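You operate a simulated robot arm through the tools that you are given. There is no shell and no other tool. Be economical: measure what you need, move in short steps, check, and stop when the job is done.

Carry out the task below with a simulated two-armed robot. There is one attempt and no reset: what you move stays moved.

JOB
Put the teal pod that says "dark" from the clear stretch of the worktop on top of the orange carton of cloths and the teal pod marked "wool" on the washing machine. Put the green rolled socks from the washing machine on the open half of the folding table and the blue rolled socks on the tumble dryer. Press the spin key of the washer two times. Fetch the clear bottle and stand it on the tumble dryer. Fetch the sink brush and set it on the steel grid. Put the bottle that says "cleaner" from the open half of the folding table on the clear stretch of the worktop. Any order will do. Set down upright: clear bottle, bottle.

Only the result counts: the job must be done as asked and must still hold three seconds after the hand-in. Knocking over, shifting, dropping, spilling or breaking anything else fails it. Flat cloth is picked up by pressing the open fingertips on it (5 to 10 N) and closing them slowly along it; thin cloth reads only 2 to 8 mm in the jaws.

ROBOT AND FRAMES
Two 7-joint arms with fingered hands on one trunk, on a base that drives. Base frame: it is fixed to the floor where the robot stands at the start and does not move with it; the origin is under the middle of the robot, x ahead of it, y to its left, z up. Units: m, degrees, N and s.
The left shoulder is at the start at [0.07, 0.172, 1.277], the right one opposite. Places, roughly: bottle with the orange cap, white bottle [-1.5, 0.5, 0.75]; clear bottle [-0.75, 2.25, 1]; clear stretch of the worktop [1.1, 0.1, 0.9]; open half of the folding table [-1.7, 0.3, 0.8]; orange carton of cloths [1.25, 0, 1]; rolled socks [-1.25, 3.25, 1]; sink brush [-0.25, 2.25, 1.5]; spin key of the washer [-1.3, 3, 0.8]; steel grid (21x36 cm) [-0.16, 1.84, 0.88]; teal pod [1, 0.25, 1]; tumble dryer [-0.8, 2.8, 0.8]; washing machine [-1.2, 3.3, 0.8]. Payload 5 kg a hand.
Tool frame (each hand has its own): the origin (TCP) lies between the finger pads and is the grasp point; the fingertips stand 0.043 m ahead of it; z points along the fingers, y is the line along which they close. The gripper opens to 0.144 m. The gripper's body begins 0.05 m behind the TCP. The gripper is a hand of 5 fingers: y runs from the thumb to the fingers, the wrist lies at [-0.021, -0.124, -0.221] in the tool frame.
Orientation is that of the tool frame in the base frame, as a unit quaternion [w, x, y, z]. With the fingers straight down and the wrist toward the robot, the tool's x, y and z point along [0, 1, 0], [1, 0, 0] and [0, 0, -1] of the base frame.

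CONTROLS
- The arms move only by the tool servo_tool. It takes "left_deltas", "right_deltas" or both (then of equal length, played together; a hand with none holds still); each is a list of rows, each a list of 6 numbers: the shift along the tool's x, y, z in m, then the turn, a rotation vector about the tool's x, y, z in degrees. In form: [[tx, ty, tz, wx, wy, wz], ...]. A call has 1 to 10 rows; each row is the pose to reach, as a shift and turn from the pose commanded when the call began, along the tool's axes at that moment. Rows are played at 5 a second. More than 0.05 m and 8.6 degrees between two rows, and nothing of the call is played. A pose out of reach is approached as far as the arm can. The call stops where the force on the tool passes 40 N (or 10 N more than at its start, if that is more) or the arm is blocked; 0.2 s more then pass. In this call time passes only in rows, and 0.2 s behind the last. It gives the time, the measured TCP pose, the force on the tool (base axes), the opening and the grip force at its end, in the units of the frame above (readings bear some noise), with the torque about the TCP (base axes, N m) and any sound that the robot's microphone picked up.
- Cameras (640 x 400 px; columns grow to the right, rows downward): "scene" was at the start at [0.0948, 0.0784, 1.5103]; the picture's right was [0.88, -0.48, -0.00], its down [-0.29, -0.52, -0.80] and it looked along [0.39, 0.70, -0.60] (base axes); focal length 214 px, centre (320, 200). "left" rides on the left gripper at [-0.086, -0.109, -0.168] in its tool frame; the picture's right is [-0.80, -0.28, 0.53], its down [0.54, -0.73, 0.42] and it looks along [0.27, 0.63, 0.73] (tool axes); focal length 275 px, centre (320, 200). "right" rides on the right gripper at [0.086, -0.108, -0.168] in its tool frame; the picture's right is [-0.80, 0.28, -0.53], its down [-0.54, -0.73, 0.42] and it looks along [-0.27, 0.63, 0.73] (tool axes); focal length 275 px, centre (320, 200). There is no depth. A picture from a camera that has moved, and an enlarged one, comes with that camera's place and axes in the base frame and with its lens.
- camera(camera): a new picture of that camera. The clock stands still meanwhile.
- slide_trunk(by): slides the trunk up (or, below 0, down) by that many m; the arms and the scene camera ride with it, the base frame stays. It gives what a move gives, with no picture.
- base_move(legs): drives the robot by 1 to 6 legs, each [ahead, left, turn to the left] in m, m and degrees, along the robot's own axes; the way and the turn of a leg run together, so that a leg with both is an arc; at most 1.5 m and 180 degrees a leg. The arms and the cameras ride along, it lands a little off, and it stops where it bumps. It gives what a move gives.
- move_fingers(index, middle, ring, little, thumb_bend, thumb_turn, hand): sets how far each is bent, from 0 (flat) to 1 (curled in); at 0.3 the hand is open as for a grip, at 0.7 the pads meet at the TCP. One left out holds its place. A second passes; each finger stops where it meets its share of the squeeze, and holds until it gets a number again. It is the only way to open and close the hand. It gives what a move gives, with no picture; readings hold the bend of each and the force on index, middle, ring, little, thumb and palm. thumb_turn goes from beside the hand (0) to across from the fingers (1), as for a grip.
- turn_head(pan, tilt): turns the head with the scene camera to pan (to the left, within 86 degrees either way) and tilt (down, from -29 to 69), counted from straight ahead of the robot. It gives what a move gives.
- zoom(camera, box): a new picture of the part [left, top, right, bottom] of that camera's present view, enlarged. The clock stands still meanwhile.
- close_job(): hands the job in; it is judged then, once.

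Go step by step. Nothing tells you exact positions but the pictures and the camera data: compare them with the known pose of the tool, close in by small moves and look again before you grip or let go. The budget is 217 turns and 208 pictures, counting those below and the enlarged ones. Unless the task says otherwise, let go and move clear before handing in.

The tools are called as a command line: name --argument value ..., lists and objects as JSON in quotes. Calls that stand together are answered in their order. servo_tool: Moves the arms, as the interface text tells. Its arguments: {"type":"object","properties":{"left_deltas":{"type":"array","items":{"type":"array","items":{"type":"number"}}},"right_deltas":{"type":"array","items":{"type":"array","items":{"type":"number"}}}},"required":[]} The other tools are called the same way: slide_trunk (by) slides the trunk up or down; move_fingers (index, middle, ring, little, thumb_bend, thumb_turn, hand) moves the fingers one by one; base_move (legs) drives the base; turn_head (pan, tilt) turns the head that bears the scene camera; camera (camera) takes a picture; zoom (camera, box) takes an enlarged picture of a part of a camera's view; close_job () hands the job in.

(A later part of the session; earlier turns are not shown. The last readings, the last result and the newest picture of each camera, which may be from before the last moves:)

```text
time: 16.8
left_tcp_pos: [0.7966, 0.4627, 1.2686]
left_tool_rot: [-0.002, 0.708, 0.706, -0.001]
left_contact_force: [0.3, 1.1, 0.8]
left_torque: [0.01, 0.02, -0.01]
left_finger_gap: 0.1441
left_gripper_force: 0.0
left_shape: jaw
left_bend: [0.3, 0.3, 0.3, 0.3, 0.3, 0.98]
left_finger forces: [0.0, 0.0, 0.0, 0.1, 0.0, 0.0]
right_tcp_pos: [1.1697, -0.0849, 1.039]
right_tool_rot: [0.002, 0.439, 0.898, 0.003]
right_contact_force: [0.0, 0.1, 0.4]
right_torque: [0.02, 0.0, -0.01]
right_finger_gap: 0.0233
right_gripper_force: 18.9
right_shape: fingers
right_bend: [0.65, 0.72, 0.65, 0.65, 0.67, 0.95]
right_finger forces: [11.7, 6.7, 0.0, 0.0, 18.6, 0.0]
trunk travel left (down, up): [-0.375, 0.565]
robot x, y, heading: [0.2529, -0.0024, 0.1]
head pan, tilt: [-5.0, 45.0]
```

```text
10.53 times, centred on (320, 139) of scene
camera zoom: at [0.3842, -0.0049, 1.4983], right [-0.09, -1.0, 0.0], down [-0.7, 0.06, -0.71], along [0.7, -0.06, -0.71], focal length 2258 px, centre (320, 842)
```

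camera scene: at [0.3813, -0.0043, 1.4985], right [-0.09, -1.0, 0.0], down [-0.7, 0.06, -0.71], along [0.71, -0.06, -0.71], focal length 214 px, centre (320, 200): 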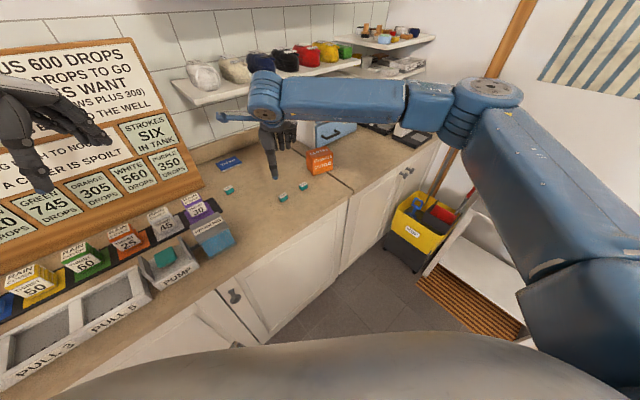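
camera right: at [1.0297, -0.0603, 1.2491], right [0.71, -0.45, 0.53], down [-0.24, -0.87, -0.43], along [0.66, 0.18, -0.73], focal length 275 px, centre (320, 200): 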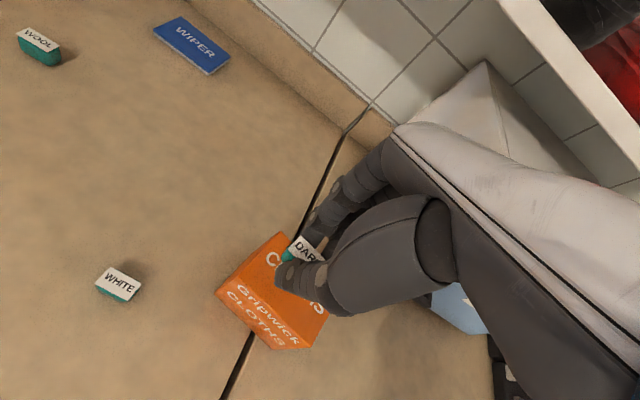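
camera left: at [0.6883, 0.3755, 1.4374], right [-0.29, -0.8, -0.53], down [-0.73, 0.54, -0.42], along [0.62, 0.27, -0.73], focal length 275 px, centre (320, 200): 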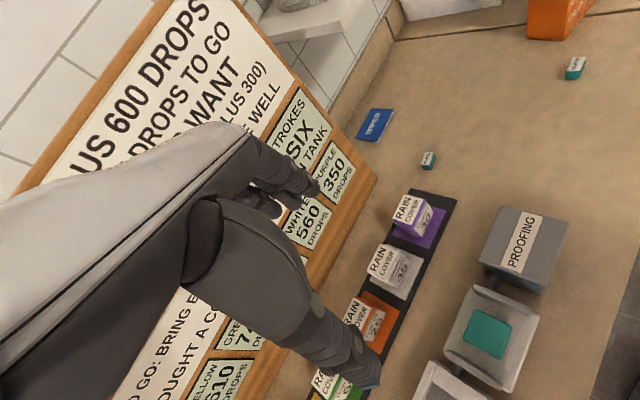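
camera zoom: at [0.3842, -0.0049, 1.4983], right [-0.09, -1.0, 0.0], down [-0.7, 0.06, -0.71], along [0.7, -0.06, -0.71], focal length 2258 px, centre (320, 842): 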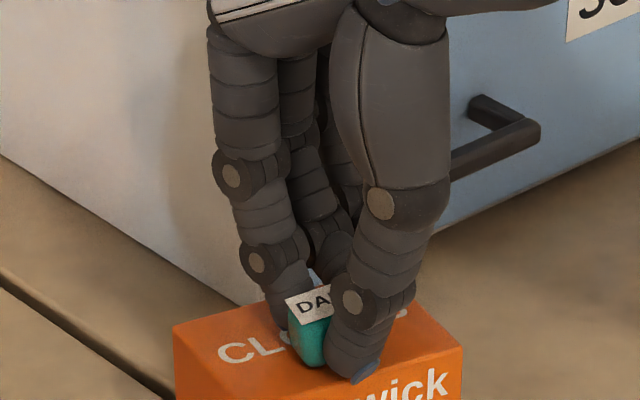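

servo_tool --right_deltas '[[0, 0, 0.002, 0, 0, 0], [0, 0, 0.004, 0, 0, 0], [0, 0, 0.006, 0, 0, 0]]'

zoom --camera "scene" --box '[290, 120, 350, 158]'

```text
time: 17.6
left_tcp_pos: [0.795, 0.461, 1.2702]
left_tool_rot: [0.0, 0.708, 0.706, 0.0]
left_contact_force: [-0.3, -0.3, 0.1]
left_torque: [-0.02, -0.04, 0.01]
left_finger_gap: 0.1437
left_gripper_force: 0.1
left_shape: jaw
left_bend: [0.3, 0.3, 0.3, 0.3, 0.3, 0.98]
left_finger forces: [0.1, 0.1, 0.1, 0.0, 0.0, 0.0]
right_tcp_pos: [1.1687, -0.0869, 1.0365]
right_tool_rot: [0.003, 0.438, 0.899, 0.004]
right_contact_force: [4.3, -4.2, 15.0]
right_torque: [0.06, 0.17, 0.02]
right_finger_gap: 0.0227
right_gripper_force: 21.7
right_shape: fingers
right_bend: [0.64, 0.72, 0.65, 0.65, 0.68, 0.95]
right_finger forces: [14.6, 8.4, 0.0, 0.1, 20.3, 0.0]
trunk travel left (down, up): [-0.375, 0.565]
robot x, y, heading: [0.2533, -0.0023, 0.0]
head pan, tilt: [-5.0, 45.0]
```

```text
10.53 times, centred on (320, 139) of scene
camera zoom: at [0.3828, -0.0054, 1.4986], right [-0.09, -1.0, 0.0], down [-0.7, 0.06, -0.71], along [0.7, -0.06, -0.71], focal length 2258 px, centre (320, 842)
```

zoom: 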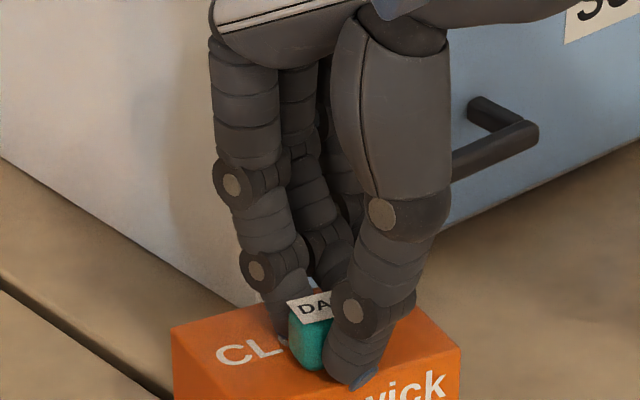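

servo_tool --right_deltas '[[0, 0, -0.005, 0, 0, 0]]'

move_fingers --hand "right" --index 0.6 --middle 0.6 --ring 0.6 --little 0.6 --thumb_bend 0.6

servo_tool --right_deltas '[[0, 0, -0.02, 0, 0, 0], [0, 0, -0.05, 0, 0, 0], [0, 0, -0.09, 0, 0, 0]]'

zoom --camera "scene" --box '[220, 80, 420, 205]'

```text
time: 18.0
left_tcp_pos: [0.7961, 0.4619, 1.2704]
left_tool_rot: [-0.002, 0.707, 0.707, -0.001]
left_contact_force: [-0.5, 0.0, -0.5]
left_torque: [-0.02, -0.01, -0.01]
left_finger_gap: 0.144
left_gripper_force: 0.0
left_shape: jaw
left_bend: [0.3, 0.3, 0.3, 0.3, 0.3, 0.98]
left_finger forces: [0.1, 0.0, 0.1, 0.0, 0.1, 0.1]
right_tcp_pos: [1.1671, -0.0824, 1.037]
right_tool_rot: [0.0, 0.438, 0.899, 0.002]
right_contact_force: [-0.5, -1.5, 4.5]
right_torque: [0.06, 0.14, 0.03]
right_finger_gap: 0.0231
right_gripper_force: 19.7
right_shape: fingers
right_bend: [0.64, 0.72, 0.65, 0.65, 0.68, 0.95]
right_finger forces: [12.4, 7.1, 0.1, 0.0, 20.0, 0.0]
trunk travel left (down, up): [-0.375, 0.565]
robot x, y, heading: [0.2536, 0.0008, 0.1]
head pan, tilt: [-5.0, 45.0]
```

```text
time: 19.0
left_tcp_pos: [0.7963, 0.4626, 1.2693]
left_tool_rot: [-0.001, 0.708, 0.706, -0.002]
left_contact_force: [-0.2, 0.0, -0.7]
left_torque: [-0.02, 0.0, 0.0]
left_finger_gap: 0.1442
left_gripper_force: 0.1
left_shape: jaw
left_bend: [0.3, 0.3, 0.3, 0.3, 0.3, 0.98]
left_finger forces: [0.0, 0.0, 0.0, 0.1, 0.0, 0.1]
right_tcp_pos: [1.1687, -0.0848, 1.037]
right_tool_rot: [0.001, 0.438, 0.899, 0.002]
right_contact_force: [-0.9, -0.1, 1.9]
right_torque: [0.04, -0.03, 0.04]
right_finger_gap: 0.0413
right_gripper_force: 0.4
right_shape: fingers
right_bend: [0.61, 0.6, 0.6, 0.6, 0.6, 0.97]
right_finger forces: [1.0, 1.2, 0.0, 0.0, 0.0, 0.0]
trunk travel left (down, up): [-0.375, 0.565]
robot x, y, heading: [0.2475, 0.0008, 0.3]
head pan, tilt: [-5.0, 45.0]
```

```text
time: 19.8
left_tcp_pos: [0.796, 0.4603, 1.2695]
left_tool_rot: [-0.002, 0.708, 0.706, -0.001]
left_contact_force: [0.1, -0.1, 0.1]
left_torque: [0.05, 0.0, 0.03]
left_finger_gap: 0.1437
left_gripper_force: 0.1
left_shape: jaw
left_bend: [0.3, 0.3, 0.3, 0.3, 0.3, 0.98]
left_finger forces: [0.0, 0.0, 0.0, 0.0, 0.1, 0.1]
right_tcp_pos: [1.1684, -0.0832, 1.0799]
right_tool_rot: [0.001, 0.439, 0.898, 0.003]
right_contact_force: [0.9, -0.1, 0.6]
right_torque: [-0.05, 0.0, 0.0]
right_finger_gap: 0.0423
right_gripper_force: 0.1
right_shape: fingers
right_bend: [0.6, 0.6, 0.6, 0.6, 0.6, 0.97]
right_finger forces: [0.1, 0.1, 0.0, 0.1, 0.0, 0.1]
right hand out of reach, approached as far as the arm can: row 2, 3
trunk travel left (down, up): [-0.375, 0.565]
robot x, y, heading: [0.2504, 0.0004, -0.1]
head pan, tilt: [-5.0, 45.0]
```

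```text
3.20 times, centred on (320, 142) of scene
camera zoom: at [0.3846, -0.005, 1.4982], right [-0.09, -1.0, 0.0], down [-0.7, 0.06, -0.71], along [0.7, -0.06, -0.71], focal length 686 px, centre (320, 384)
```

zoom: 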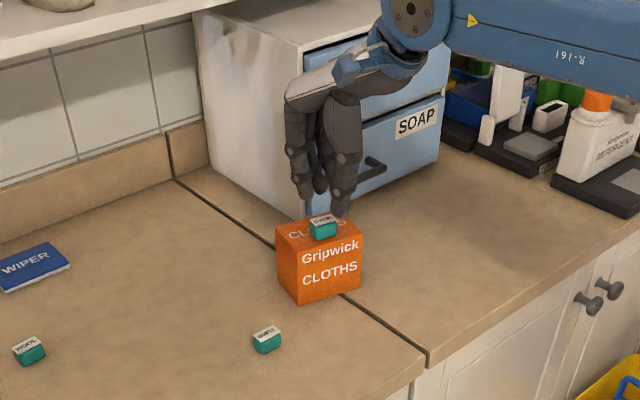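

DARK is on the carton. Next WOOL, at about (1.055, 0.303) and yawed like DARK: the right hand retreats while the left hand turns and moves over the clear stretch.

servo_tool --right_deltas '[[0.018, -0.033, 0, 0, 0, 0], [0.036, -0.066, 0, 0, 0, 0], [0.054, -0.1, 0, 0, 0, 0], [0.072, -0.133, 0, 0, 0, 0], [0.09, -0.166, 0, 0, 0, 0], [0.108, -0.2, 0, 0, 0, 0], [0.126, -0.233, 0, 0, 0, 0], [0.145, -0.267, 0, 0, 0, 0]]' --left_deltas '[[-0.0375, 0.02, 0.015, 0, 0, -4.75], [-0.075, 0.04, 0.03, 0, 0, -9.5], [-0.1125, 0.06, 0.045, 0, 0, -14.25], [-0.15, 0.08, 0.06, 0, 0, -19], [-0.1875, 0.1, 0.075, 0, 0, -23.75], [-0.225, 0.12, 0.09, 0, 0, -28.5], [-0.2625, 0.14, 0.105, 0, 0, -33.25], [-0.3, 0.16, 0.12, 0, 0, -38]]'

camera --camera "left"

camera --camera "scene"

```text
time: 21.6
left_tcp_pos: [0.959, 0.1603, 1.1506]
left_tool_rot: [-0.001, 0.438, 0.899, 0.001]
left_contact_force: [-0.3, -0.7, -0.1]
left_torque: [0.04, 0.01, 0.01]
left_finger_gap: 0.1436
left_gripper_force: 0.0
left_shape: jaw
left_bend: [0.3, 0.3, 0.3, 0.3, 0.3, 0.97]
left_finger forces: [0.1, 0.0, 0.0, 0.0, 0.0, 0.1]
right_tcp_pos: [0.8693, -0.1391, 1.0777]
right_tool_rot: [0.0, 0.437, 0.899, 0.004]
right_contact_force: [-0.4, -1.8, -0.3]
right_torque: [0.07, 0.0, -0.01]
right_finger_gap: 0.0421
right_gripper_force: 0.1
right_shape: fingers
right_bend: [0.6, 0.6, 0.6, 0.6, 0.6, 0.97]
right_finger forces: [0.0, 0.1, 0.0, 0.1, 0.0, 0.0]
trunk travel left (down, up): [-0.375, 0.565]
robot x, y, heading: [0.2481, -0.0001, -0.2]
head pan, tilt: [-5.0, 45.0]
```

```text
171 pictures are left
camera left: at [0.9261, 0.026, 1.318], right [0.27, -0.8, -0.54], down [-0.91, -0.02, -0.42], along [0.33, 0.6, -0.73], focal length 275 px, centre (320, 200)
```

left: 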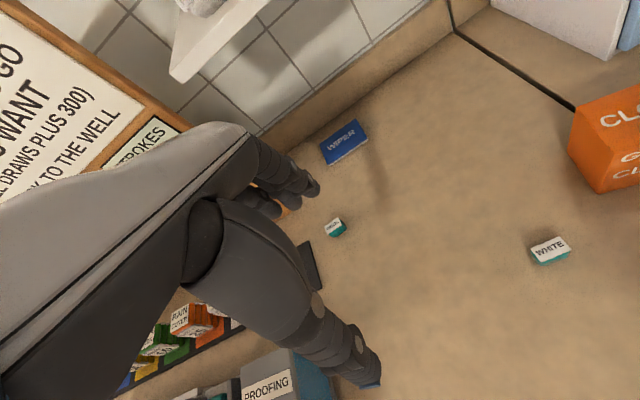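

```text
170 pictures are left
camera scene: at [0.3846, -0.0084, 1.4982], right [-0.09, -1.0, 0.0], down [-0.7, 0.06, -0.71], along [0.7, -0.06, -0.71], focal length 214 px, centre (320, 200)
```

scene: 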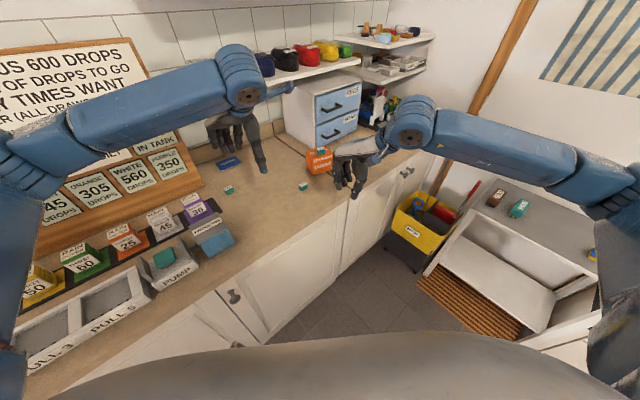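

servo_tool --left_deltas '[[0, 0, 0.05, 0, 0, 0], [0, 0.02, 0.09, 0, 0, 0], [0.01, 0.05, 0.12, 0, 0, 0], [0.02, 0.08, 0.14, 0, 0, 0], [0.033, 0.12, 0.15, 0, 0, 0], [0.045, 0.145, 0.155, 0, 0, 0], [0.053, 0.166, 0.155, 0, 0, 0]]'

camera --camera "left"

zoom --camera "scene" --box '[160, 120, 320, 220]'

camera --camera "right"

```text
time: 23.2
left_tcp_pos: [1.0529, 0.3055, 0.9931]
left_tool_rot: [-0.001, 0.438, 0.899, -0.001]
left_contact_force: [0.7, 0.1, -0.5]
left_torque: [0.02, 0.02, -0.01]
left_finger_gap: 0.1438
left_gripper_force: 0.0
left_shape: jaw
left_bend: [0.3, 0.3, 0.3, 0.3, 0.3, 0.97]
left_finger forces: [0.0, 0.1, 0.0, 0.0, 0.1, 0.0]
right_tcp_pos: [0.869, -0.1355, 1.0785]
right_tool_rot: [0.001, 0.438, 0.899, 0.002]
right_contact_force: [0.5, 0.2, 0.5]
right_torque: [0.0, 0.01, 0.01]
right_finger_gap: 0.0422
right_gripper_force: 0.1
right_shape: fingers
right_bend: [0.6, 0.6, 0.6, 0.6, 0.6, 0.97]
right_finger forces: [0.1, 0.1, 0.1, 0.1, 0.1, 0.0]
trunk travel left (down, up): [-0.375, 0.565]
robot x, y, heading: [0.2499, 0.0027, 0.2]
head pan, tilt: [-5.0, 45.0]
```

```text
169 pictures are left
camera left: at [1.0199, 0.1704, 1.1609], right [0.26, -0.8, -0.54], down [-0.91, -0.02, -0.42], along [0.33, 0.6, -0.73], focal length 275 px, centre (320, 200)
```

left: 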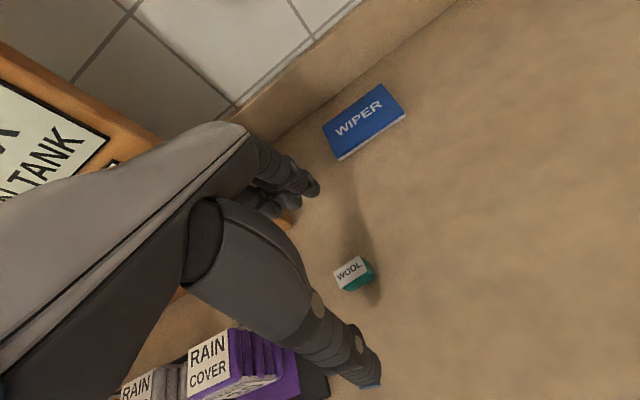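

```text
4.00 times, centred on (240, 170) of scene
camera zoom: at [0.3848, -0.0049, 1.4982], right [-0.09, -1.0, 0.0], down [-0.7, 0.06, -0.71], along [0.7, -0.06, -0.71], focal length 858 px, centre (640, 320)
```

zoom: 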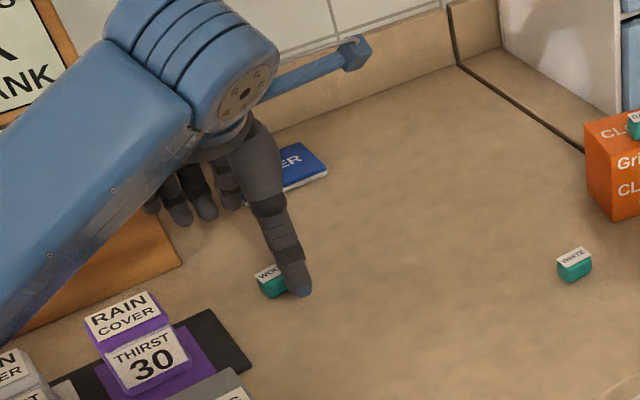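

```text
167 pictures are left
camera right: at [0.7303, -0.1358, 1.2454], right [0.71, -0.45, 0.54], down [-0.24, -0.87, -0.43], along [0.66, 0.18, -0.73], focal length 275 px, centre (320, 200)
```

right: 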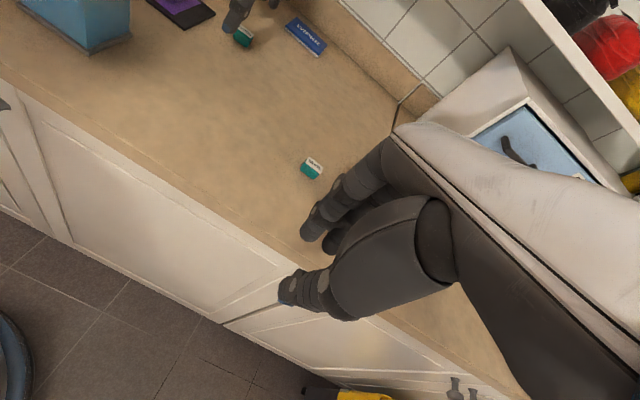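

WOOL is centred under the left TCP. I'll pre-close to 0.58, lower, then close.

move_fingers --hand "left" --index 0.58 --middle 0.58 --ring 0.58 --little 0.58 --thumb_bend 0.58

servo_tool --left_deltas '[[0, -0.001, 0.02, 0, 0, 0], [-0.002, -0.002, 0.04, 0, 0, 0]]'

zoom --camera "left" --box '[240, 150, 480, 400]'

zoom --camera "scene" --box '[180, 150, 280, 213]'

```text
time: 24.2
left_tcp_pos: [1.052, 0.3045, 0.993]
left_tool_rot: [-0.001, 0.439, 0.898, -0.002]
left_contact_force: [-0.2, -0.2, 0.5]
left_torque: [0.01, 0.0, 0.01]
left_finger_gap: 0.054
left_gripper_force: 0.0
left_shape: fingers
left_bend: [0.57, 0.57, 0.57, 0.57, 0.57, 0.97]
left_finger forces: [0.0, 0.1, 0.0, 0.0, 0.0, 0.0]
right_tcp_pos: [0.8686, -0.1377, 1.0786]
right_tool_rot: [0.001, 0.438, 0.899, 0.003]
right_contact_force: [-0.5, 0.3, 0.4]
right_torque: [0.0, -0.04, 0.01]
right_finger_gap: 0.0422
right_gripper_force: 0.1
right_shape: fingers
right_bend: [0.6, 0.6, 0.6, 0.6, 0.6, 0.97]
right_finger forces: [0.0, 0.1, 0.0, 0.1, 0.1, 0.1]
trunk travel left (down, up): [-0.375, 0.565]
robot x, y, heading: [0.2517, -0.0017, 0.1]
head pan, tilt: [-5.0, 45.0]
```

```text
time: 24.8
left_tcp_pos: [1.0531, 0.3024, 0.9525]
left_tool_rot: [-0.001, 0.439, 0.899, -0.001]
left_contact_force: [0.0, -0.4, 1.2]
left_torque: [-0.01, 0.03, 0.04]
left_finger_gap: 0.054
left_gripper_force: 0.0
left_shape: fingers
left_bend: [0.57, 0.57, 0.57, 0.57, 0.57, 0.97]
left_finger forces: [0.0, 0.1, 0.0, 0.0, 0.0, 0.1]
right_tcp_pos: [0.8687, -0.1374, 1.0779]
right_tool_rot: [0.001, 0.439, 0.899, 0.003]
right_contact_force: [-0.1, -0.3, 0.7]
right_torque: [0.01, 0.0, 0.0]
right_finger_gap: 0.0422
right_gripper_force: 0.1
right_shape: fingers
right_bend: [0.6, 0.6, 0.6, 0.6, 0.6, 0.97]
right_finger forces: [0.0, 0.0, 0.0, 0.0, 0.0, 0.1]
trunk travel left (down, up): [-0.375, 0.565]
robot x, y, heading: [0.2494, -0.0039, 0.1]
head pan, tilt: [-5.0, 45.0]
```

```text
1.60 times, centred on (360, 275) of left
camera zoom: at [1.0196, 0.1686, 1.1211], right [0.26, -0.8, -0.53], down [-0.91, -0.02, -0.42], along [0.33, 0.6, -0.73], focal length 440 px, centre (256, 80)
```

zoom: 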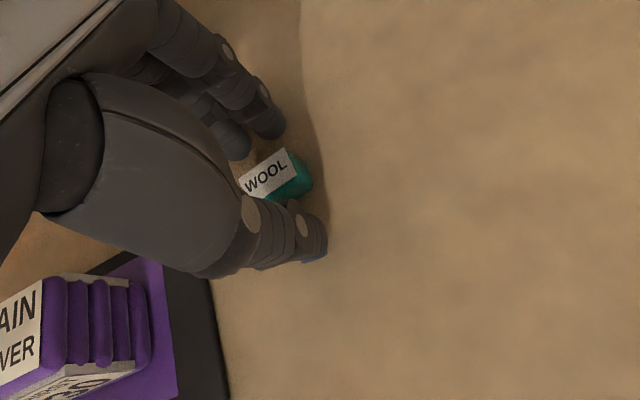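

```text
6.35 times, centred on (230, 182) of scene
camera zoom: at [0.3847, -0.0052, 1.4982], right [-0.09, -1.0, 0.0], down [-0.7, 0.06, -0.71], along [0.7, -0.06, -0.71], focal length 1362 px, centre (891, 318)
```

zoom: 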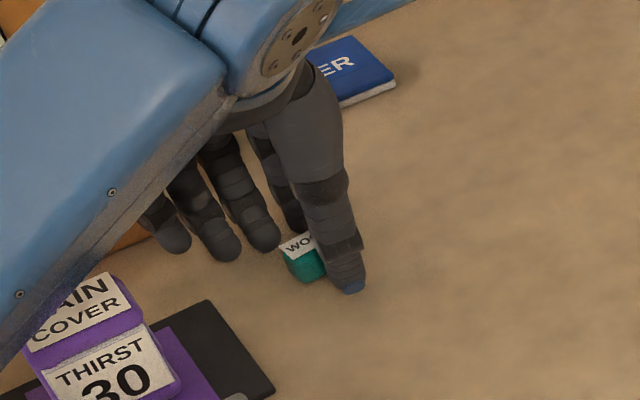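

move_fingers --hand "left" --index 0.75 --middle 0.75 --ring 0.65 --little 0.65 --thumb_bend 0.75

zoom --camera "left" --box '[240, 150, 480, 400]'

```text
time: 25.8
left_tcp_pos: [1.0512, 0.3024, 0.9532]
left_tool_rot: [-0.002, 0.439, 0.899, -0.001]
left_contact_force: [0.0, 0.5, 0.1]
left_torque: [0.01, 0.0, 0.01]
left_finger_gap: 0.023
left_gripper_force: 17.7
left_shape: fingers
left_bend: [0.65, 0.71, 0.65, 0.65, 0.67, 0.95]
left_finger forces: [11.7, 6.4, 0.0, 0.0, 18.0, 0.0]
right_tcp_pos: [0.8692, -0.137, 1.0784]
right_tool_rot: [0.002, 0.438, 0.899, 0.003]
right_contact_force: [-0.2, 0.2, -0.1]
right_torque: [0.01, -0.04, 0.02]
right_finger_gap: 0.0421
right_gripper_force: 0.0
right_shape: fingers
right_bend: [0.6, 0.6, 0.6, 0.6, 0.6, 0.97]
right_finger forces: [0.0, 0.1, 0.0, 0.0, 0.0, 0.1]
trunk travel left (down, up): [-0.375, 0.565]
robot x, y, heading: [0.2502, -0.0013, -0.0]
head pan, tilt: [-5.0, 45.0]
```

```text
1.60 times, centred on (360, 275) of left
camera zoom: at [1.0192, 0.1684, 1.1211], right [0.26, -0.8, -0.54], down [-0.91, -0.02, -0.42], along [0.33, 0.6, -0.73], focal length 440 px, centre (256, 80)
```

zoom: 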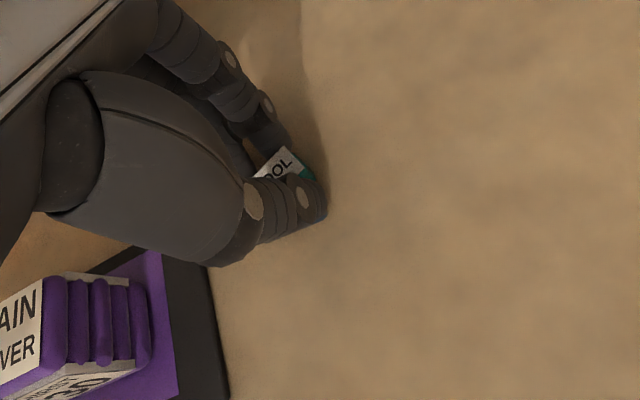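

WOOL is gripped. I'll retreat along the approach path and tuck the hands in.

servo_tool --left_deltas '[[0, 0, -0.03, 0, 0, 0], [-0.008, -0.02, -0.045, 0, 0, 0], [-0.02, -0.06, -0.05, 0, 0, 0], [-0.033, -0.1, -0.06, 0, 0, 0], [-0.043, -0.135, -0.08, 0, 0, 0], [-0.053, -0.166, -0.12, 0, 0, 0], [-0.053, -0.18, -0.165, 0, 0, 0], [-0.053, -0.2, -0.21, 0, 0, 0]]'

camera --camera "left"

zoom --camera "scene" --box '[200, 80, 400, 205]'

```text
refused: row 6 steps farther than a row can; nothing moved
```

```text
163 pictures are left
camera left: at [1.0192, 0.1684, 1.1211], right [0.26, -0.8, -0.54], down [-0.91, -0.02, -0.42], along [0.33, 0.6, -0.73], focal length 275 px, centre (320, 200)
```

left: 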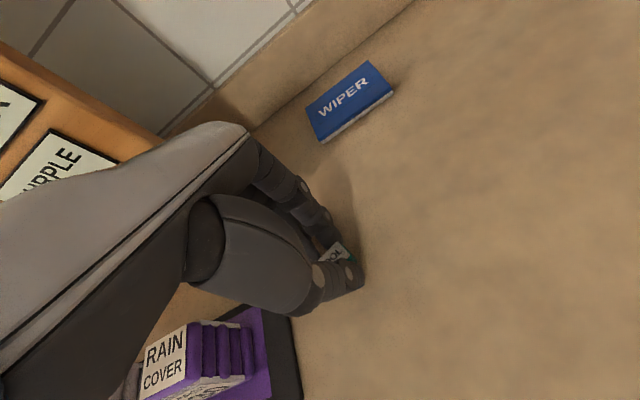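

```text
3.20 times, centred on (300, 142) of scene
camera zoom: at [0.3843, -0.0051, 1.4982], right [-0.09, -1.0, 0.0], down [-0.7, 0.06, -0.71], along [0.7, -0.06, -0.71], focal length 686 px, centre (384, 384)
```

zoom: 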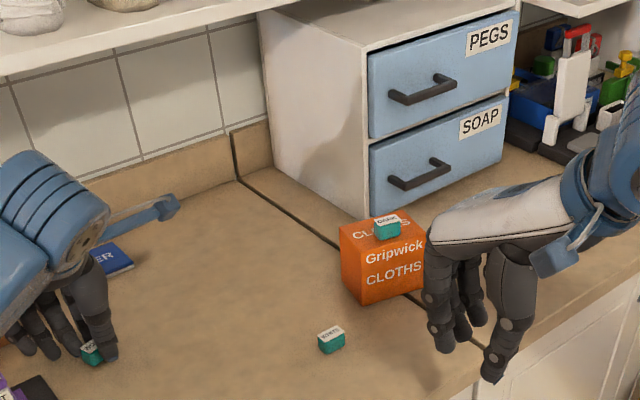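

servo_tool --left_deltas '[[0, 0, -0.03, 0, 0, 0], [-0.008, -0.02, -0.045, 0, 0, 0], [-0.02, -0.055, -0.05, 0, 0, 0], [-0.033, -0.095, -0.06, 0, 0, 0], [-0.043, -0.13, -0.08, 0, 0, 0], [-0.05, -0.15, -0.115, 0, 0, 0], [-0.053, -0.17, -0.155, 0, 0, 0], [-0.053, -0.2, -0.19, 0, 0, 0], [-0.04, -0.24, -0.2, 0, 0, 0], [-0.03, -0.28, -0.2, 0, 0, 0]]'

turn_head --pan 80 --tilt 25

camera --camera "scene"

```text
time: 28.0
left_tcp_pos: [0.8483, 0.1042, 1.1546]
left_tool_rot: [-0.002, 0.438, 0.899, 0.0]
left_contact_force: [-0.5, -0.9, 0.1]
left_torque: [0.05, -0.08, 0.01]
left_finger_gap: 0.0229
left_gripper_force: 17.9
left_shape: fingers
left_bend: [0.65, 0.72, 0.65, 0.65, 0.67, 0.95]
left_finger forces: [11.2, 6.5, 0.0, 0.1, 17.9, 0.1]
right_tcp_pos: [0.8688, -0.1378, 1.079]
right_tool_rot: [0.002, 0.438, 0.899, 0.004]
right_contact_force: [-0.5, -0.7, 1.1]
right_torque: [0.06, 0.01, -0.02]
right_finger_gap: 0.0426
right_gripper_force: 0.1
right_shape: fingers
right_bend: [0.6, 0.6, 0.6, 0.6, 0.6, 0.97]
right_finger forces: [0.1, 0.0, 0.0, 0.0, 0.1, 0.1]
trunk travel left (down, up): [-0.375, 0.565]
robot x, y, heading: [0.2476, -0.0025, 0.2]
head pan, tilt: [-5.0, 45.0]
```

```text
time: 29.6
left_tcp_pos: [0.8499, 0.1056, 1.1513]
left_tool_rot: [-0.002, 0.439, 0.899, -0.002]
left_contact_force: [0.4, 0.3, -0.7]
left_torque: [0.0, 0.03, 0.02]
left_finger_gap: 0.0229
left_gripper_force: 17.3
left_shape: fingers
left_bend: [0.65, 0.72, 0.65, 0.65, 0.67, 0.95]
left_finger forces: [11.2, 6.6, 0.0, 0.0, 17.8, 0.0]
right_tcp_pos: [0.8691, -0.1381, 1.0785]
right_tool_rot: [0.002, 0.438, 0.899, 0.003]
right_contact_force: [-0.5, 0.4, -0.2]
right_torque: [0.03, 0.02, -0.01]
right_finger_gap: 0.0422
right_gripper_force: 0.1
right_shape: fingers
right_bend: [0.6, 0.6, 0.6, 0.6, 0.6, 0.97]
right_finger forces: [0.0, 0.1, 0.0, 0.1, 0.0, 0.0]
trunk travel left (down, up): [-0.375, 0.565]
robot x, y, heading: [0.2512, 0.0015, -0.1]
head pan, tilt: [80.0, 25.0]
```

```text
161 pictures are left
camera scene: at [0.3193, 0.0925, 1.5288], right [0.98, -0.17, 0.0], down [-0.07, -0.42, -0.91], along [0.16, 0.89, -0.42], focal length 214 px, centre (320, 200)
```

scene: 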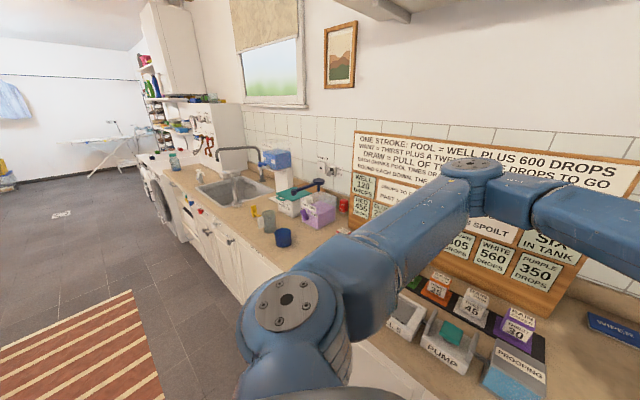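

The counter runs along the wall in direction (-0.62, 0.79) from here. I'll raise the trunk, pull the hands in, turn to face the wall, and strafe left.

slide_trunk --by 0.15

servo_tool --left_deltas '[[0.03, -0.03, 0, 0, 0, 0], [0.06, -0.05, 0, 0, 0, 0], [0.09, -0.07, 0, 0, 0, 0]]' --right_deltas '[[0.0, -0.04, 0, 0, 0, 0], [0.0, -0.08, 0, 0, 0, 0], [0.0, -0.1, 0, 0, 0, 0]]'

base_move --legs '[[0, 0, 38], [0, 1.2, 0]]'

turn_head --pan 25 --tilt 30

camera --camera "scene"

```text
time: 31.3
left_tcp_pos: [0.8508, 0.1061, 1.3036]
left_tool_rot: [-0.002, 0.44, 0.898, -0.002]
left_contact_force: [-1.2, 0.3, -0.7]
left_torque: [0.03, -0.02, 0.0]
left_finger_gap: 0.0231
left_gripper_force: 17.9
left_shape: fingers
left_bend: [0.65, 0.72, 0.65, 0.65, 0.67, 0.95]
left_finger forces: [11.2, 6.5, 0.0, 0.1, 17.9, 0.0]
right_tcp_pos: [0.8692, -0.1374, 1.2292]
right_tool_rot: [0.002, 0.438, 0.899, 0.003]
right_contact_force: [0.4, 0.5, -0.2]
right_torque: [-0.01, -0.01, -0.02]
right_finger_gap: 0.0421
right_gripper_force: 0.0
right_shape: fingers
right_bend: [0.6, 0.6, 0.6, 0.6, 0.6, 0.97]
right_finger forces: [0.0, 0.1, 0.0, 0.0, 0.1, 0.0]
trunk travel left (down, up): [-0.525, 0.415]
robot x, y, heading: [0.2505, -0.0015, -0.0]
head pan, tilt: [80.0, 25.0]
```

```text
time: 32.1
left_tcp_pos: [0.7395, 0.1353, 1.3037]
left_tool_rot: [-0.001, 0.438, 0.899, -0.002]
left_contact_force: [0.5, -0.2, 0.1]
left_torque: [-0.01, -0.02, 0.0]
left_finger_gap: 0.0232
left_gripper_force: 17.8
left_shape: fingers
left_bend: [0.65, 0.72, 0.65, 0.65, 0.67, 0.95]
left_finger forces: [11.2, 6.6, 0.1, 0.0, 17.9, 0.0]
right_tcp_pos: [0.7899, -0.1975, 1.2292]
right_tool_rot: [0.002, 0.437, 0.899, 0.003]
right_contact_force: [-0.1, 0.4, 0.1]
right_torque: [-0.03, 0.0, 0.03]
right_finger_gap: 0.0425
right_gripper_force: 0.1
right_shape: fingers
right_bend: [0.6, 0.6, 0.6, 0.6, 0.6, 0.97]
right_finger forces: [0.1, 0.0, 0.0, 0.0, 0.0, 0.0]
trunk travel left (down, up): [-0.525, 0.415]
robot x, y, heading: [0.2523, 0.0021, -0.1]
head pan, tilt: [80.0, 25.0]
```

```text
time: 39.8
left_tcp_pos: [-0.1554, 1.3344, 1.3041]
left_tool_rot: [-0.002, 0.126, 0.992, -0.002]
left_contact_force: [0.9, -0.1, -0.4]
left_torque: [0.02, 0.01, -0.01]
left_finger_gap: 0.0232
left_gripper_force: 17.8
left_shape: fingers
left_bend: [0.65, 0.72, 0.65, 0.65, 0.67, 0.95]
left_finger forces: [11.1, 6.7, 0.0, 0.0, 17.9, 0.0]
right_tcp_pos: [0.0894, 1.1016, 1.2297]
right_tool_rot: [0.0, 0.125, 0.992, 0.003]
right_contact_force: [0.1, -0.1, 0.1]
right_torque: [0.02, 0.01, 0.01]
right_finger_gap: 0.0425
right_gripper_force: 0.1
right_shape: fingers
right_bend: [0.6, 0.6, 0.6, 0.6, 0.6, 0.97]
right_finger forces: [0.0, 0.0, 0.0, 0.0, 0.1, 0.0]
trunk travel left (down, up): [-0.525, 0.415]
robot x, y, heading: [-0.4621, 0.9272, 37.6]
head pan, tilt: [80.0, 25.0]
```

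```text
time: 41.0
left_tcp_pos: [-0.1551, 1.333, 1.305]
left_tool_rot: [0.0, 0.124, 0.992, -0.002]
left_contact_force: [-0.8, -0.8, 0.6]
left_torque: [-0.01, -0.02, 0.02]
left_finger_gap: 0.023
left_gripper_force: 17.9
left_shape: fingers
left_bend: [0.65, 0.72, 0.65, 0.65, 0.67, 0.95]
left_finger forces: [11.2, 6.7, 0.1, 0.0, 17.9, 0.0]
right_tcp_pos: [0.0872, 1.1025, 1.2288]
right_tool_rot: [0.0, 0.125, 0.992, 0.003]
right_contact_force: [-0.1, -0.7, -0.3]
right_torque: [0.0, 0.01, 0.01]
right_finger_gap: 0.0429
right_gripper_force: 0.1
right_shape: fingers
right_bend: [0.6, 0.6, 0.6, 0.6, 0.6, 0.97]
right_finger forces: [0.0, 0.1, 0.0, 0.0, 0.0, 0.0]
trunk travel left (down, up): [-0.525, 0.415]
robot x, y, heading: [-0.4601, 0.9319, 37.7]
head pan, tilt: [25.0, 30.0]
```

```text
160 pictures are left
camera scene: at [-0.3775, 1.0425, 1.6708], right [0.89, -0.46, 0.0], down [-0.23, -0.44, -0.87], along [0.4, 0.77, -0.5], focal length 214 px, centre (320, 200)
```

scene: 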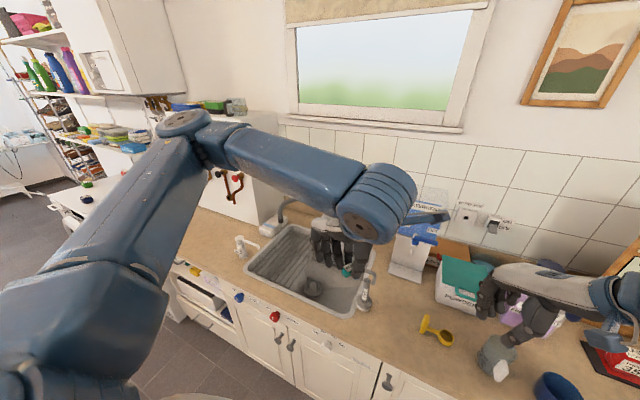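

turn_head --pan 75 --tilt 25

camera --camera "scene"

```text
time: 42.2
left_tcp_pos: [-0.1544, 1.3327, 1.305]
left_tool_rot: [-0.002, 0.125, 0.992, -0.001]
left_contact_force: [0.6, 0.1, 0.2]
left_torque: [0.02, 0.01, -0.01]
left_finger_gap: 0.0236
left_gripper_force: 18.0
left_shape: fingers
left_bend: [0.65, 0.72, 0.65, 0.65, 0.67, 0.95]
left_finger forces: [11.0, 6.7, 0.1, 0.0, 17.9, 0.0]
right_tcp_pos: [0.0874, 1.1026, 1.228]
right_tool_rot: [0.0, 0.125, 0.992, 0.003]
right_contact_force: [0.8, 0.9, -0.2]
right_torque: [-0.01, -0.01, 0.01]
right_finger_gap: 0.0423
right_gripper_force: 0.1
right_shape: fingers
right_bend: [0.6, 0.6, 0.6, 0.6, 0.6, 0.97]
right_finger forces: [0.0, 0.0, 0.1, 0.0, 0.1, 0.0]
trunk travel left (down, up): [-0.525, 0.415]
robot x, y, heading: [-0.4621, 0.9298, 37.8]
head pan, tilt: [75.0, 25.0]
```

```text
159 pictures are left
camera scene: at [-0.4544, 1.0472, 1.6788], right [0.92, 0.38, 0.0], down [0.16, -0.39, -0.91], along [-0.35, 0.84, -0.42], focal length 214 px, centre (320, 200)
```

scene: 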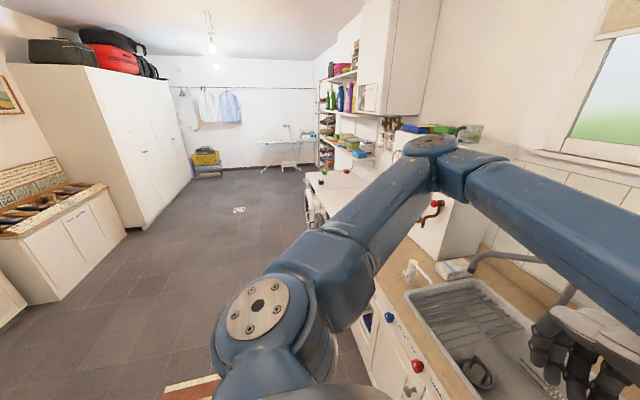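

base_move --legs '[[0, 1.5, 0.4]]'

turn_head --pan 35 --tilt 35

camera --camera "scene"

camera --camera "left"

camera --camera "right"

```text
time: 49.8
left_tcp_pos: [-1.0941, 2.5402, 1.3046]
left_tool_rot: [-0.001, 0.122, 0.993, -0.002]
left_contact_force: [0.2, 0.3, -0.5]
left_torque: [0.0, -0.05, -0.01]
left_finger_gap: 0.0234
left_gripper_force: 18.1
left_shape: fingers
left_bend: [0.65, 0.72, 0.65, 0.65, 0.67, 0.95]
left_finger forces: [11.1, 6.8, 0.0, 0.0, 17.9, 0.0]
right_tcp_pos: [-0.8496, 2.3096, 1.2277]
right_tool_rot: [0.0, 0.121, 0.993, 0.003]
right_contact_force: [0.4, 0.8, -0.2]
right_torque: [-0.04, 0.0, -0.02]
right_finger_gap: 0.0423
right_gripper_force: 0.0
right_shape: fingers
right_bend: [0.6, 0.6, 0.6, 0.6, 0.6, 0.97]
right_finger forces: [0.1, 0.0, 0.0, 0.0, 0.0, 0.0]
trunk travel left (down, up): [-0.525, 0.415]
robot x, y, heading: [-1.3985, 2.1356, 38.2]
head pan, tilt: [75.0, 25.0]
```

```text
time: 50.9
left_tcp_pos: [-1.0945, 2.5401, 1.3039]
left_tool_rot: [-0.001, 0.121, 0.993, -0.002]
left_contact_force: [0.5, -0.1, 0.5]
left_torque: [-0.03, -0.01, 0.05]
left_finger_gap: 0.023
left_gripper_force: 18.1
left_shape: fingers
left_bend: [0.65, 0.72, 0.65, 0.65, 0.67, 0.95]
left_finger forces: [11.0, 6.8, 0.1, 0.0, 17.9, 0.0]
right_tcp_pos: [-0.85, 2.3095, 1.229]
right_tool_rot: [0.001, 0.122, 0.993, 0.004]
right_contact_force: [-0.1, -0.1, -0.5]
right_torque: [-0.01, 0.01, 0.0]
right_finger_gap: 0.0425
right_gripper_force: 0.2
right_shape: fingers
right_bend: [0.6, 0.6, 0.6, 0.6, 0.6, 0.97]
right_finger forces: [0.1, 0.0, 0.0, 0.0, 0.1, 0.0]
trunk travel left (down, up): [-0.525, 0.415]
robot x, y, heading: [-1.3945, 2.1341, 38.0]
head pan, tilt: [35.0, 35.0]
```

```text
158 pictures are left
camera scene: at [-1.3303, 2.2512, 1.6631], right [0.96, -0.29, 0.0], down [-0.17, -0.55, -0.82], along [0.24, 0.78, -0.57], focal length 214 px, centre (320, 200)
```

scene: 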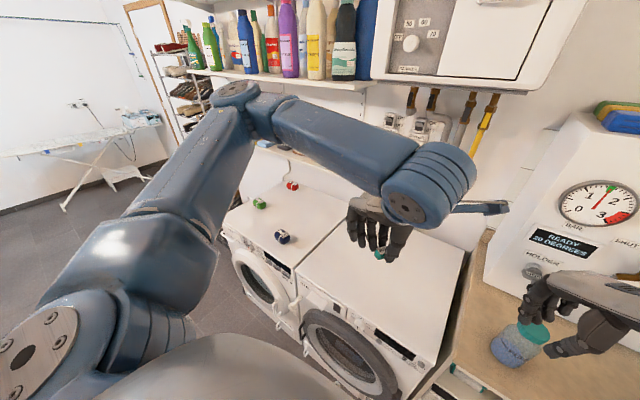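

```text
157 pictures are left
camera left: at [-1.0373, 2.4148, 1.4724], right [0.7, -0.47, -0.54], down [-0.7, -0.57, -0.42], along [-0.11, 0.67, -0.73], focal length 275 px, centre (320, 200)
```

left: 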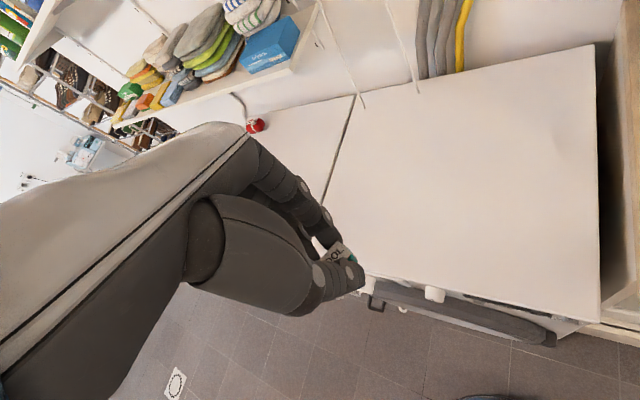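

```text
156 pictures are left
camera right: at [-0.9601, 2.2257, 1.3959], right [0.84, 0.08, 0.54], down [0.35, -0.83, -0.43], along [0.41, 0.55, -0.73], focal length 275 px, centre (320, 200)
```

right: 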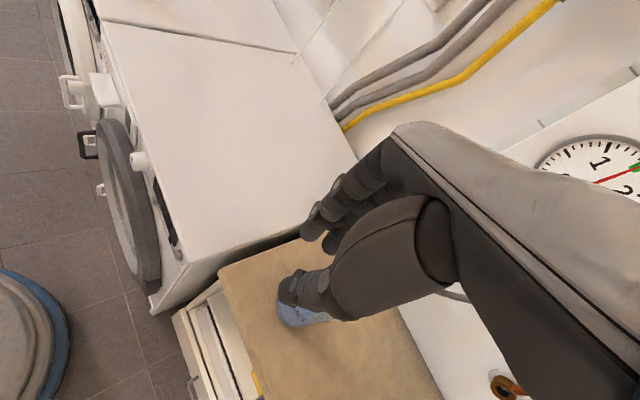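

The left machine (washer) carries green, red and blue rolled socks; the right machine is the dryer. The clear bottle with a teal cap stands on the counter under the right hand. Zooming for detail.

zoom --camera "scene" --box '[200, 150, 480, 325]'

zoom --camera "scene" --box '[440, 220, 640, 400]'

```text
2.29 times, centred on (340, 238) of scene
camera zoom: at [-1.3303, 2.2512, 1.6631], right [0.96, -0.29, 0.0], down [-0.17, -0.55, -0.82], along [0.24, 0.78, -0.57], focal length 490 px, centre (274, 114)
```

zoom: 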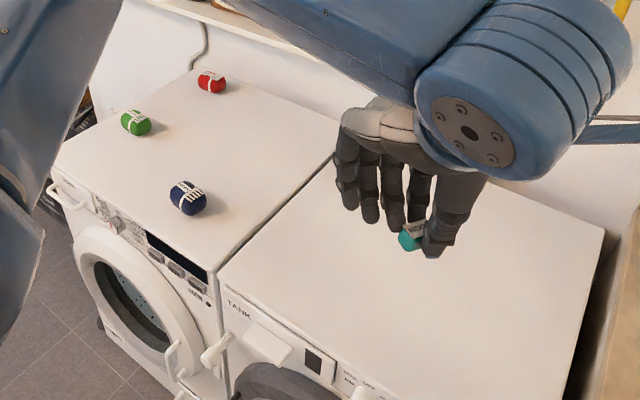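

```text
2.22 times, centred on (540, 310) of scene
camera zoom: at [-1.3303, 2.2512, 1.6631], right [0.96, -0.29, 0.0], down [-0.17, -0.55, -0.82], along [0.24, 0.78, -0.57], focal length 477 px, centre (-169, -44)
```

zoom: 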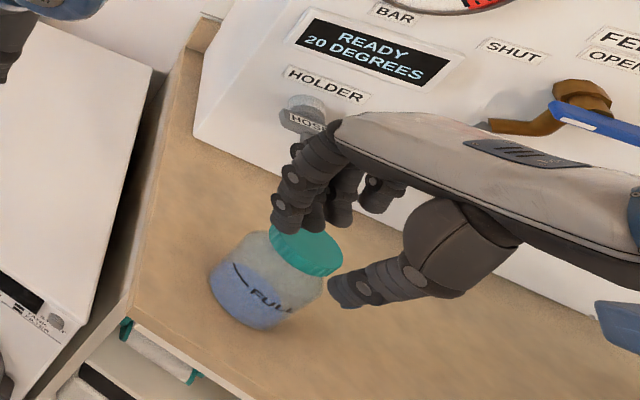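

Machines' tops at z≈0.92, washer roughly between (-1.57, 3.22) and (-1.27, 2.81) along its front; socks: blue (-1.29, 3.00), green (-1.37, 3.30), red (-1.15, 3.44). I'll strafe left 0.42 and lower the trunk back.

base_move --legs '[[0, 0.42, 0]]'

slide_trunk --by -0.1

turn_head --pan 8 --tilt 45

camera --camera "scene"

camera --camera "left"

```text
time: 53.4
left_tcp_pos: [-1.3524, 2.869, 1.3041]
left_tool_rot: [-0.001, 0.12, 0.993, 0.0]
left_contact_force: [-0.5, -0.6, -0.5]
left_torque: [0.03, 0.05, 0.0]
left_finger_gap: 0.0232
left_gripper_force: 18.0
left_shape: fingers
left_bend: [0.65, 0.72, 0.65, 0.65, 0.67, 0.95]
left_finger forces: [11.1, 6.8, 0.1, 0.0, 18.0, 0.0]
right_tcp_pos: [-1.1092, 2.6399, 1.2279]
right_tool_rot: [-0.001, 0.119, 0.993, 0.003]
right_contact_force: [0.3, -0.6, 0.5]
right_torque: [0.08, 0.0, 0.05]
right_finger_gap: 0.0422
right_gripper_force: 0.0
right_shape: fingers
right_bend: [0.6, 0.6, 0.6, 0.6, 0.6, 0.97]
right_finger forces: [0.0, 0.0, 0.0, 0.1, 0.0, 0.1]
trunk travel left (down, up): [-0.525, 0.415]
robot x, y, heading: [-1.6547, 2.4623, 38.0]
head pan, tilt: [35.0, 35.0]
```

```text
time: 54.8
left_tcp_pos: [-1.3548, 2.8691, 1.2055]
left_tool_rot: [-0.001, 0.119, 0.993, -0.001]
left_contact_force: [0.5, -0.4, -0.9]
left_torque: [0.0, -0.04, -0.01]
left_finger_gap: 0.0233
left_gripper_force: 18.0
left_shape: fingers
left_bend: [0.65, 0.72, 0.65, 0.65, 0.67, 0.95]
left_finger forces: [11.1, 6.9, 0.1, 0.0, 17.9, 0.1]
right_tcp_pos: [-1.1092, 2.6402, 1.1281]
right_tool_rot: [0.0, 0.119, 0.993, 0.004]
right_contact_force: [-0.1, 0.4, -0.4]
right_torque: [0.01, -0.02, -0.04]
right_finger_gap: 0.0425
right_gripper_force: 0.0
right_shape: fingers
right_bend: [0.6, 0.6, 0.6, 0.6, 0.6, 0.97]
right_finger forces: [0.1, 0.0, 0.1, 0.1, 0.1, 0.0]
trunk travel left (down, up): [-0.425, 0.515]
robot x, y, heading: [-1.6549, 2.4614, 38.2]
head pan, tilt: [35.0, 35.0]
```

```text
time: 55.7
left_tcp_pos: [-1.3546, 2.8713, 1.2051]
left_tool_rot: [-0.001, 0.119, 0.993, -0.002]
left_contact_force: [-0.5, -0.2, -0.7]
left_torque: [0.01, 0.0, 0.01]
left_finger_gap: 0.0234
left_gripper_force: 18.1
left_shape: fingers
left_bend: [0.65, 0.72, 0.65, 0.65, 0.67, 0.95]
left_finger forces: [11.1, 6.7, 0.1, 0.1, 17.9, 0.0]
right_tcp_pos: [-1.1086, 2.6403, 1.1284]
right_tool_rot: [0.001, 0.119, 0.993, 0.004]
right_contact_force: [0.5, -0.8, 0.6]
right_torque: [-0.01, 0.04, 0.02]
right_finger_gap: 0.0423
right_gripper_force: 0.0
right_shape: fingers
right_bend: [0.6, 0.6, 0.6, 0.6, 0.6, 0.97]
right_finger forces: [0.0, 0.1, 0.0, 0.1, 0.0, 0.0]
trunk travel left (down, up): [-0.425, 0.515]
robot x, y, heading: [-1.6598, 2.4625, 38.2]
head pan, tilt: [8.0, 45.0]
```

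```text
153 pictures are left
camera scene: at [-1.5578, 2.5539, 1.5482], right [0.72, -0.69, 0.0], down [-0.49, -0.51, -0.71], along [0.49, 0.51, -0.71], focal length 214 px, centre (320, 200)
```

scene: 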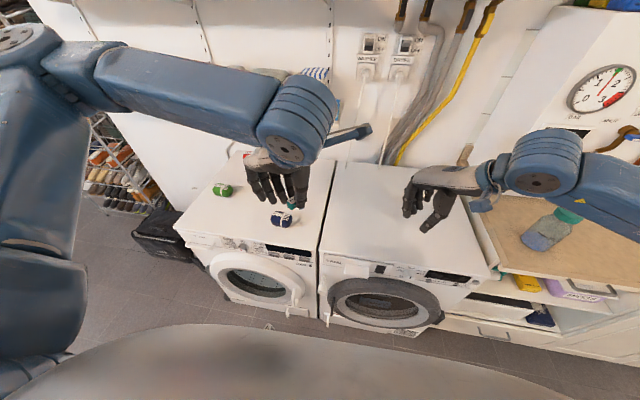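

```text
152 pictures are left
camera left: at [-1.2965, 2.7442, 1.3723], right [0.7, -0.47, -0.54], down [-0.7, -0.58, -0.42], along [-0.11, 0.67, -0.73], focal length 275 px, centre (320, 200)
```

left: 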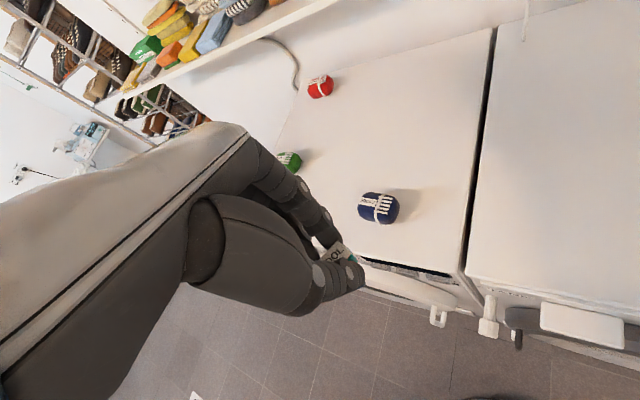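

servo_tool --left_deltas '[[-0.02, 0.038, 0.005, 0, 0, 0], [-0.04, 0.076, 0.01, 0, 0, 0], [-0.06, 0.114, 0.02, 0, 0, 0], [-0.08, 0.152, 0.03, 0, 0, 0], [-0.1, 0.19, 0.045, 0, 0, 0], [-0.12, 0.23, 0.06, 0, 0, 0], [-0.14, 0.26, 0.09, 0, 0, 0], [-0.14, 0.27, 0.13, 0, 0, 0], [-0.14, 0.27, 0.17, 0, 0, 0], [-0.14, 0.27, 0.21, 0, 0, 0]]'

camera --camera "left"

zoom --camera "scene" --box '[160, 120, 400, 330]'

```text
time: 57.9
left_tcp_pos: [-1.153, 3.0984, 0.9937]
left_tool_rot: [0.0, 0.119, 0.993, -0.001]
left_contact_force: [0.7, 0.8, 0.4]
left_torque: [-0.06, 0.02, -0.03]
left_finger_gap: 0.0228
left_gripper_force: 17.6
left_shape: fingers
left_bend: [0.65, 0.73, 0.65, 0.65, 0.67, 0.95]
left_finger forces: [10.9, 7.0, 0.0, 0.0, 17.9, 0.0]
right_tcp_pos: [-1.108, 2.6416, 1.1284]
right_tool_rot: [-0.001, 0.119, 0.993, 0.003]
right_contact_force: [0.2, 0.0, -0.9]
right_torque: [-0.01, 0.05, 0.01]
right_finger_gap: 0.042
right_gripper_force: 0.1
right_shape: fingers
right_bend: [0.6, 0.6, 0.6, 0.6, 0.6, 0.97]
right_finger forces: [0.0, 0.0, 0.0, 0.1, 0.1, 0.1]
trunk travel left (down, up): [-0.425, 0.515]
robot x, y, heading: [-1.6558, 2.4622, 38.4]
head pan, tilt: [8.0, 45.0]
```

```text
151 pictures are left
camera left: at [-1.0955, 2.9731, 1.1608], right [0.7, -0.47, -0.53], down [-0.7, -0.58, -0.42], along [-0.11, 0.67, -0.73], focal length 275 px, centre (320, 200)
```

left: 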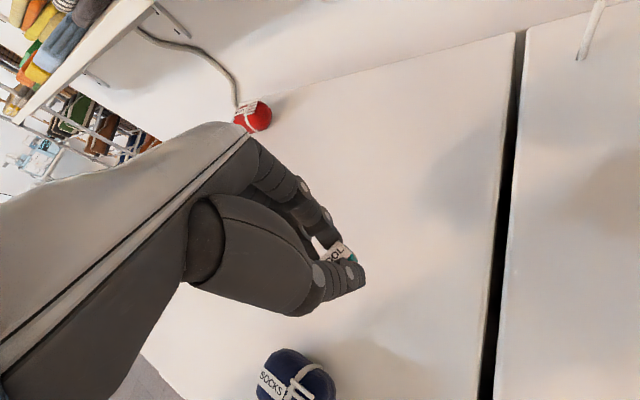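

```text
1.90 times, centred on (280, 225) of scene
camera zoom: at [-1.5572, 2.5545, 1.5482], right [0.72, -0.69, 0.0], down [-0.49, -0.51, -0.71], along [0.49, 0.51, -0.71], focal length 408 px, centre (396, 152)
```

zoom: 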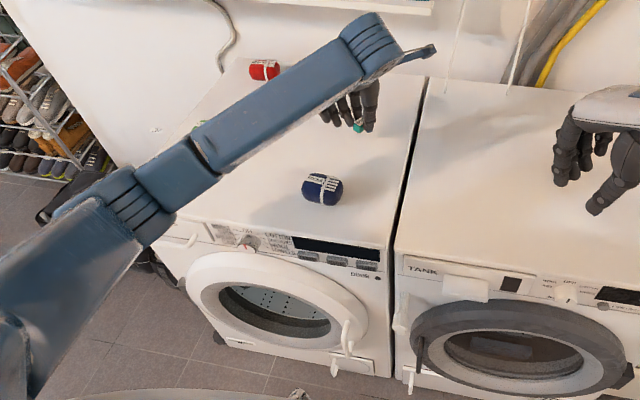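

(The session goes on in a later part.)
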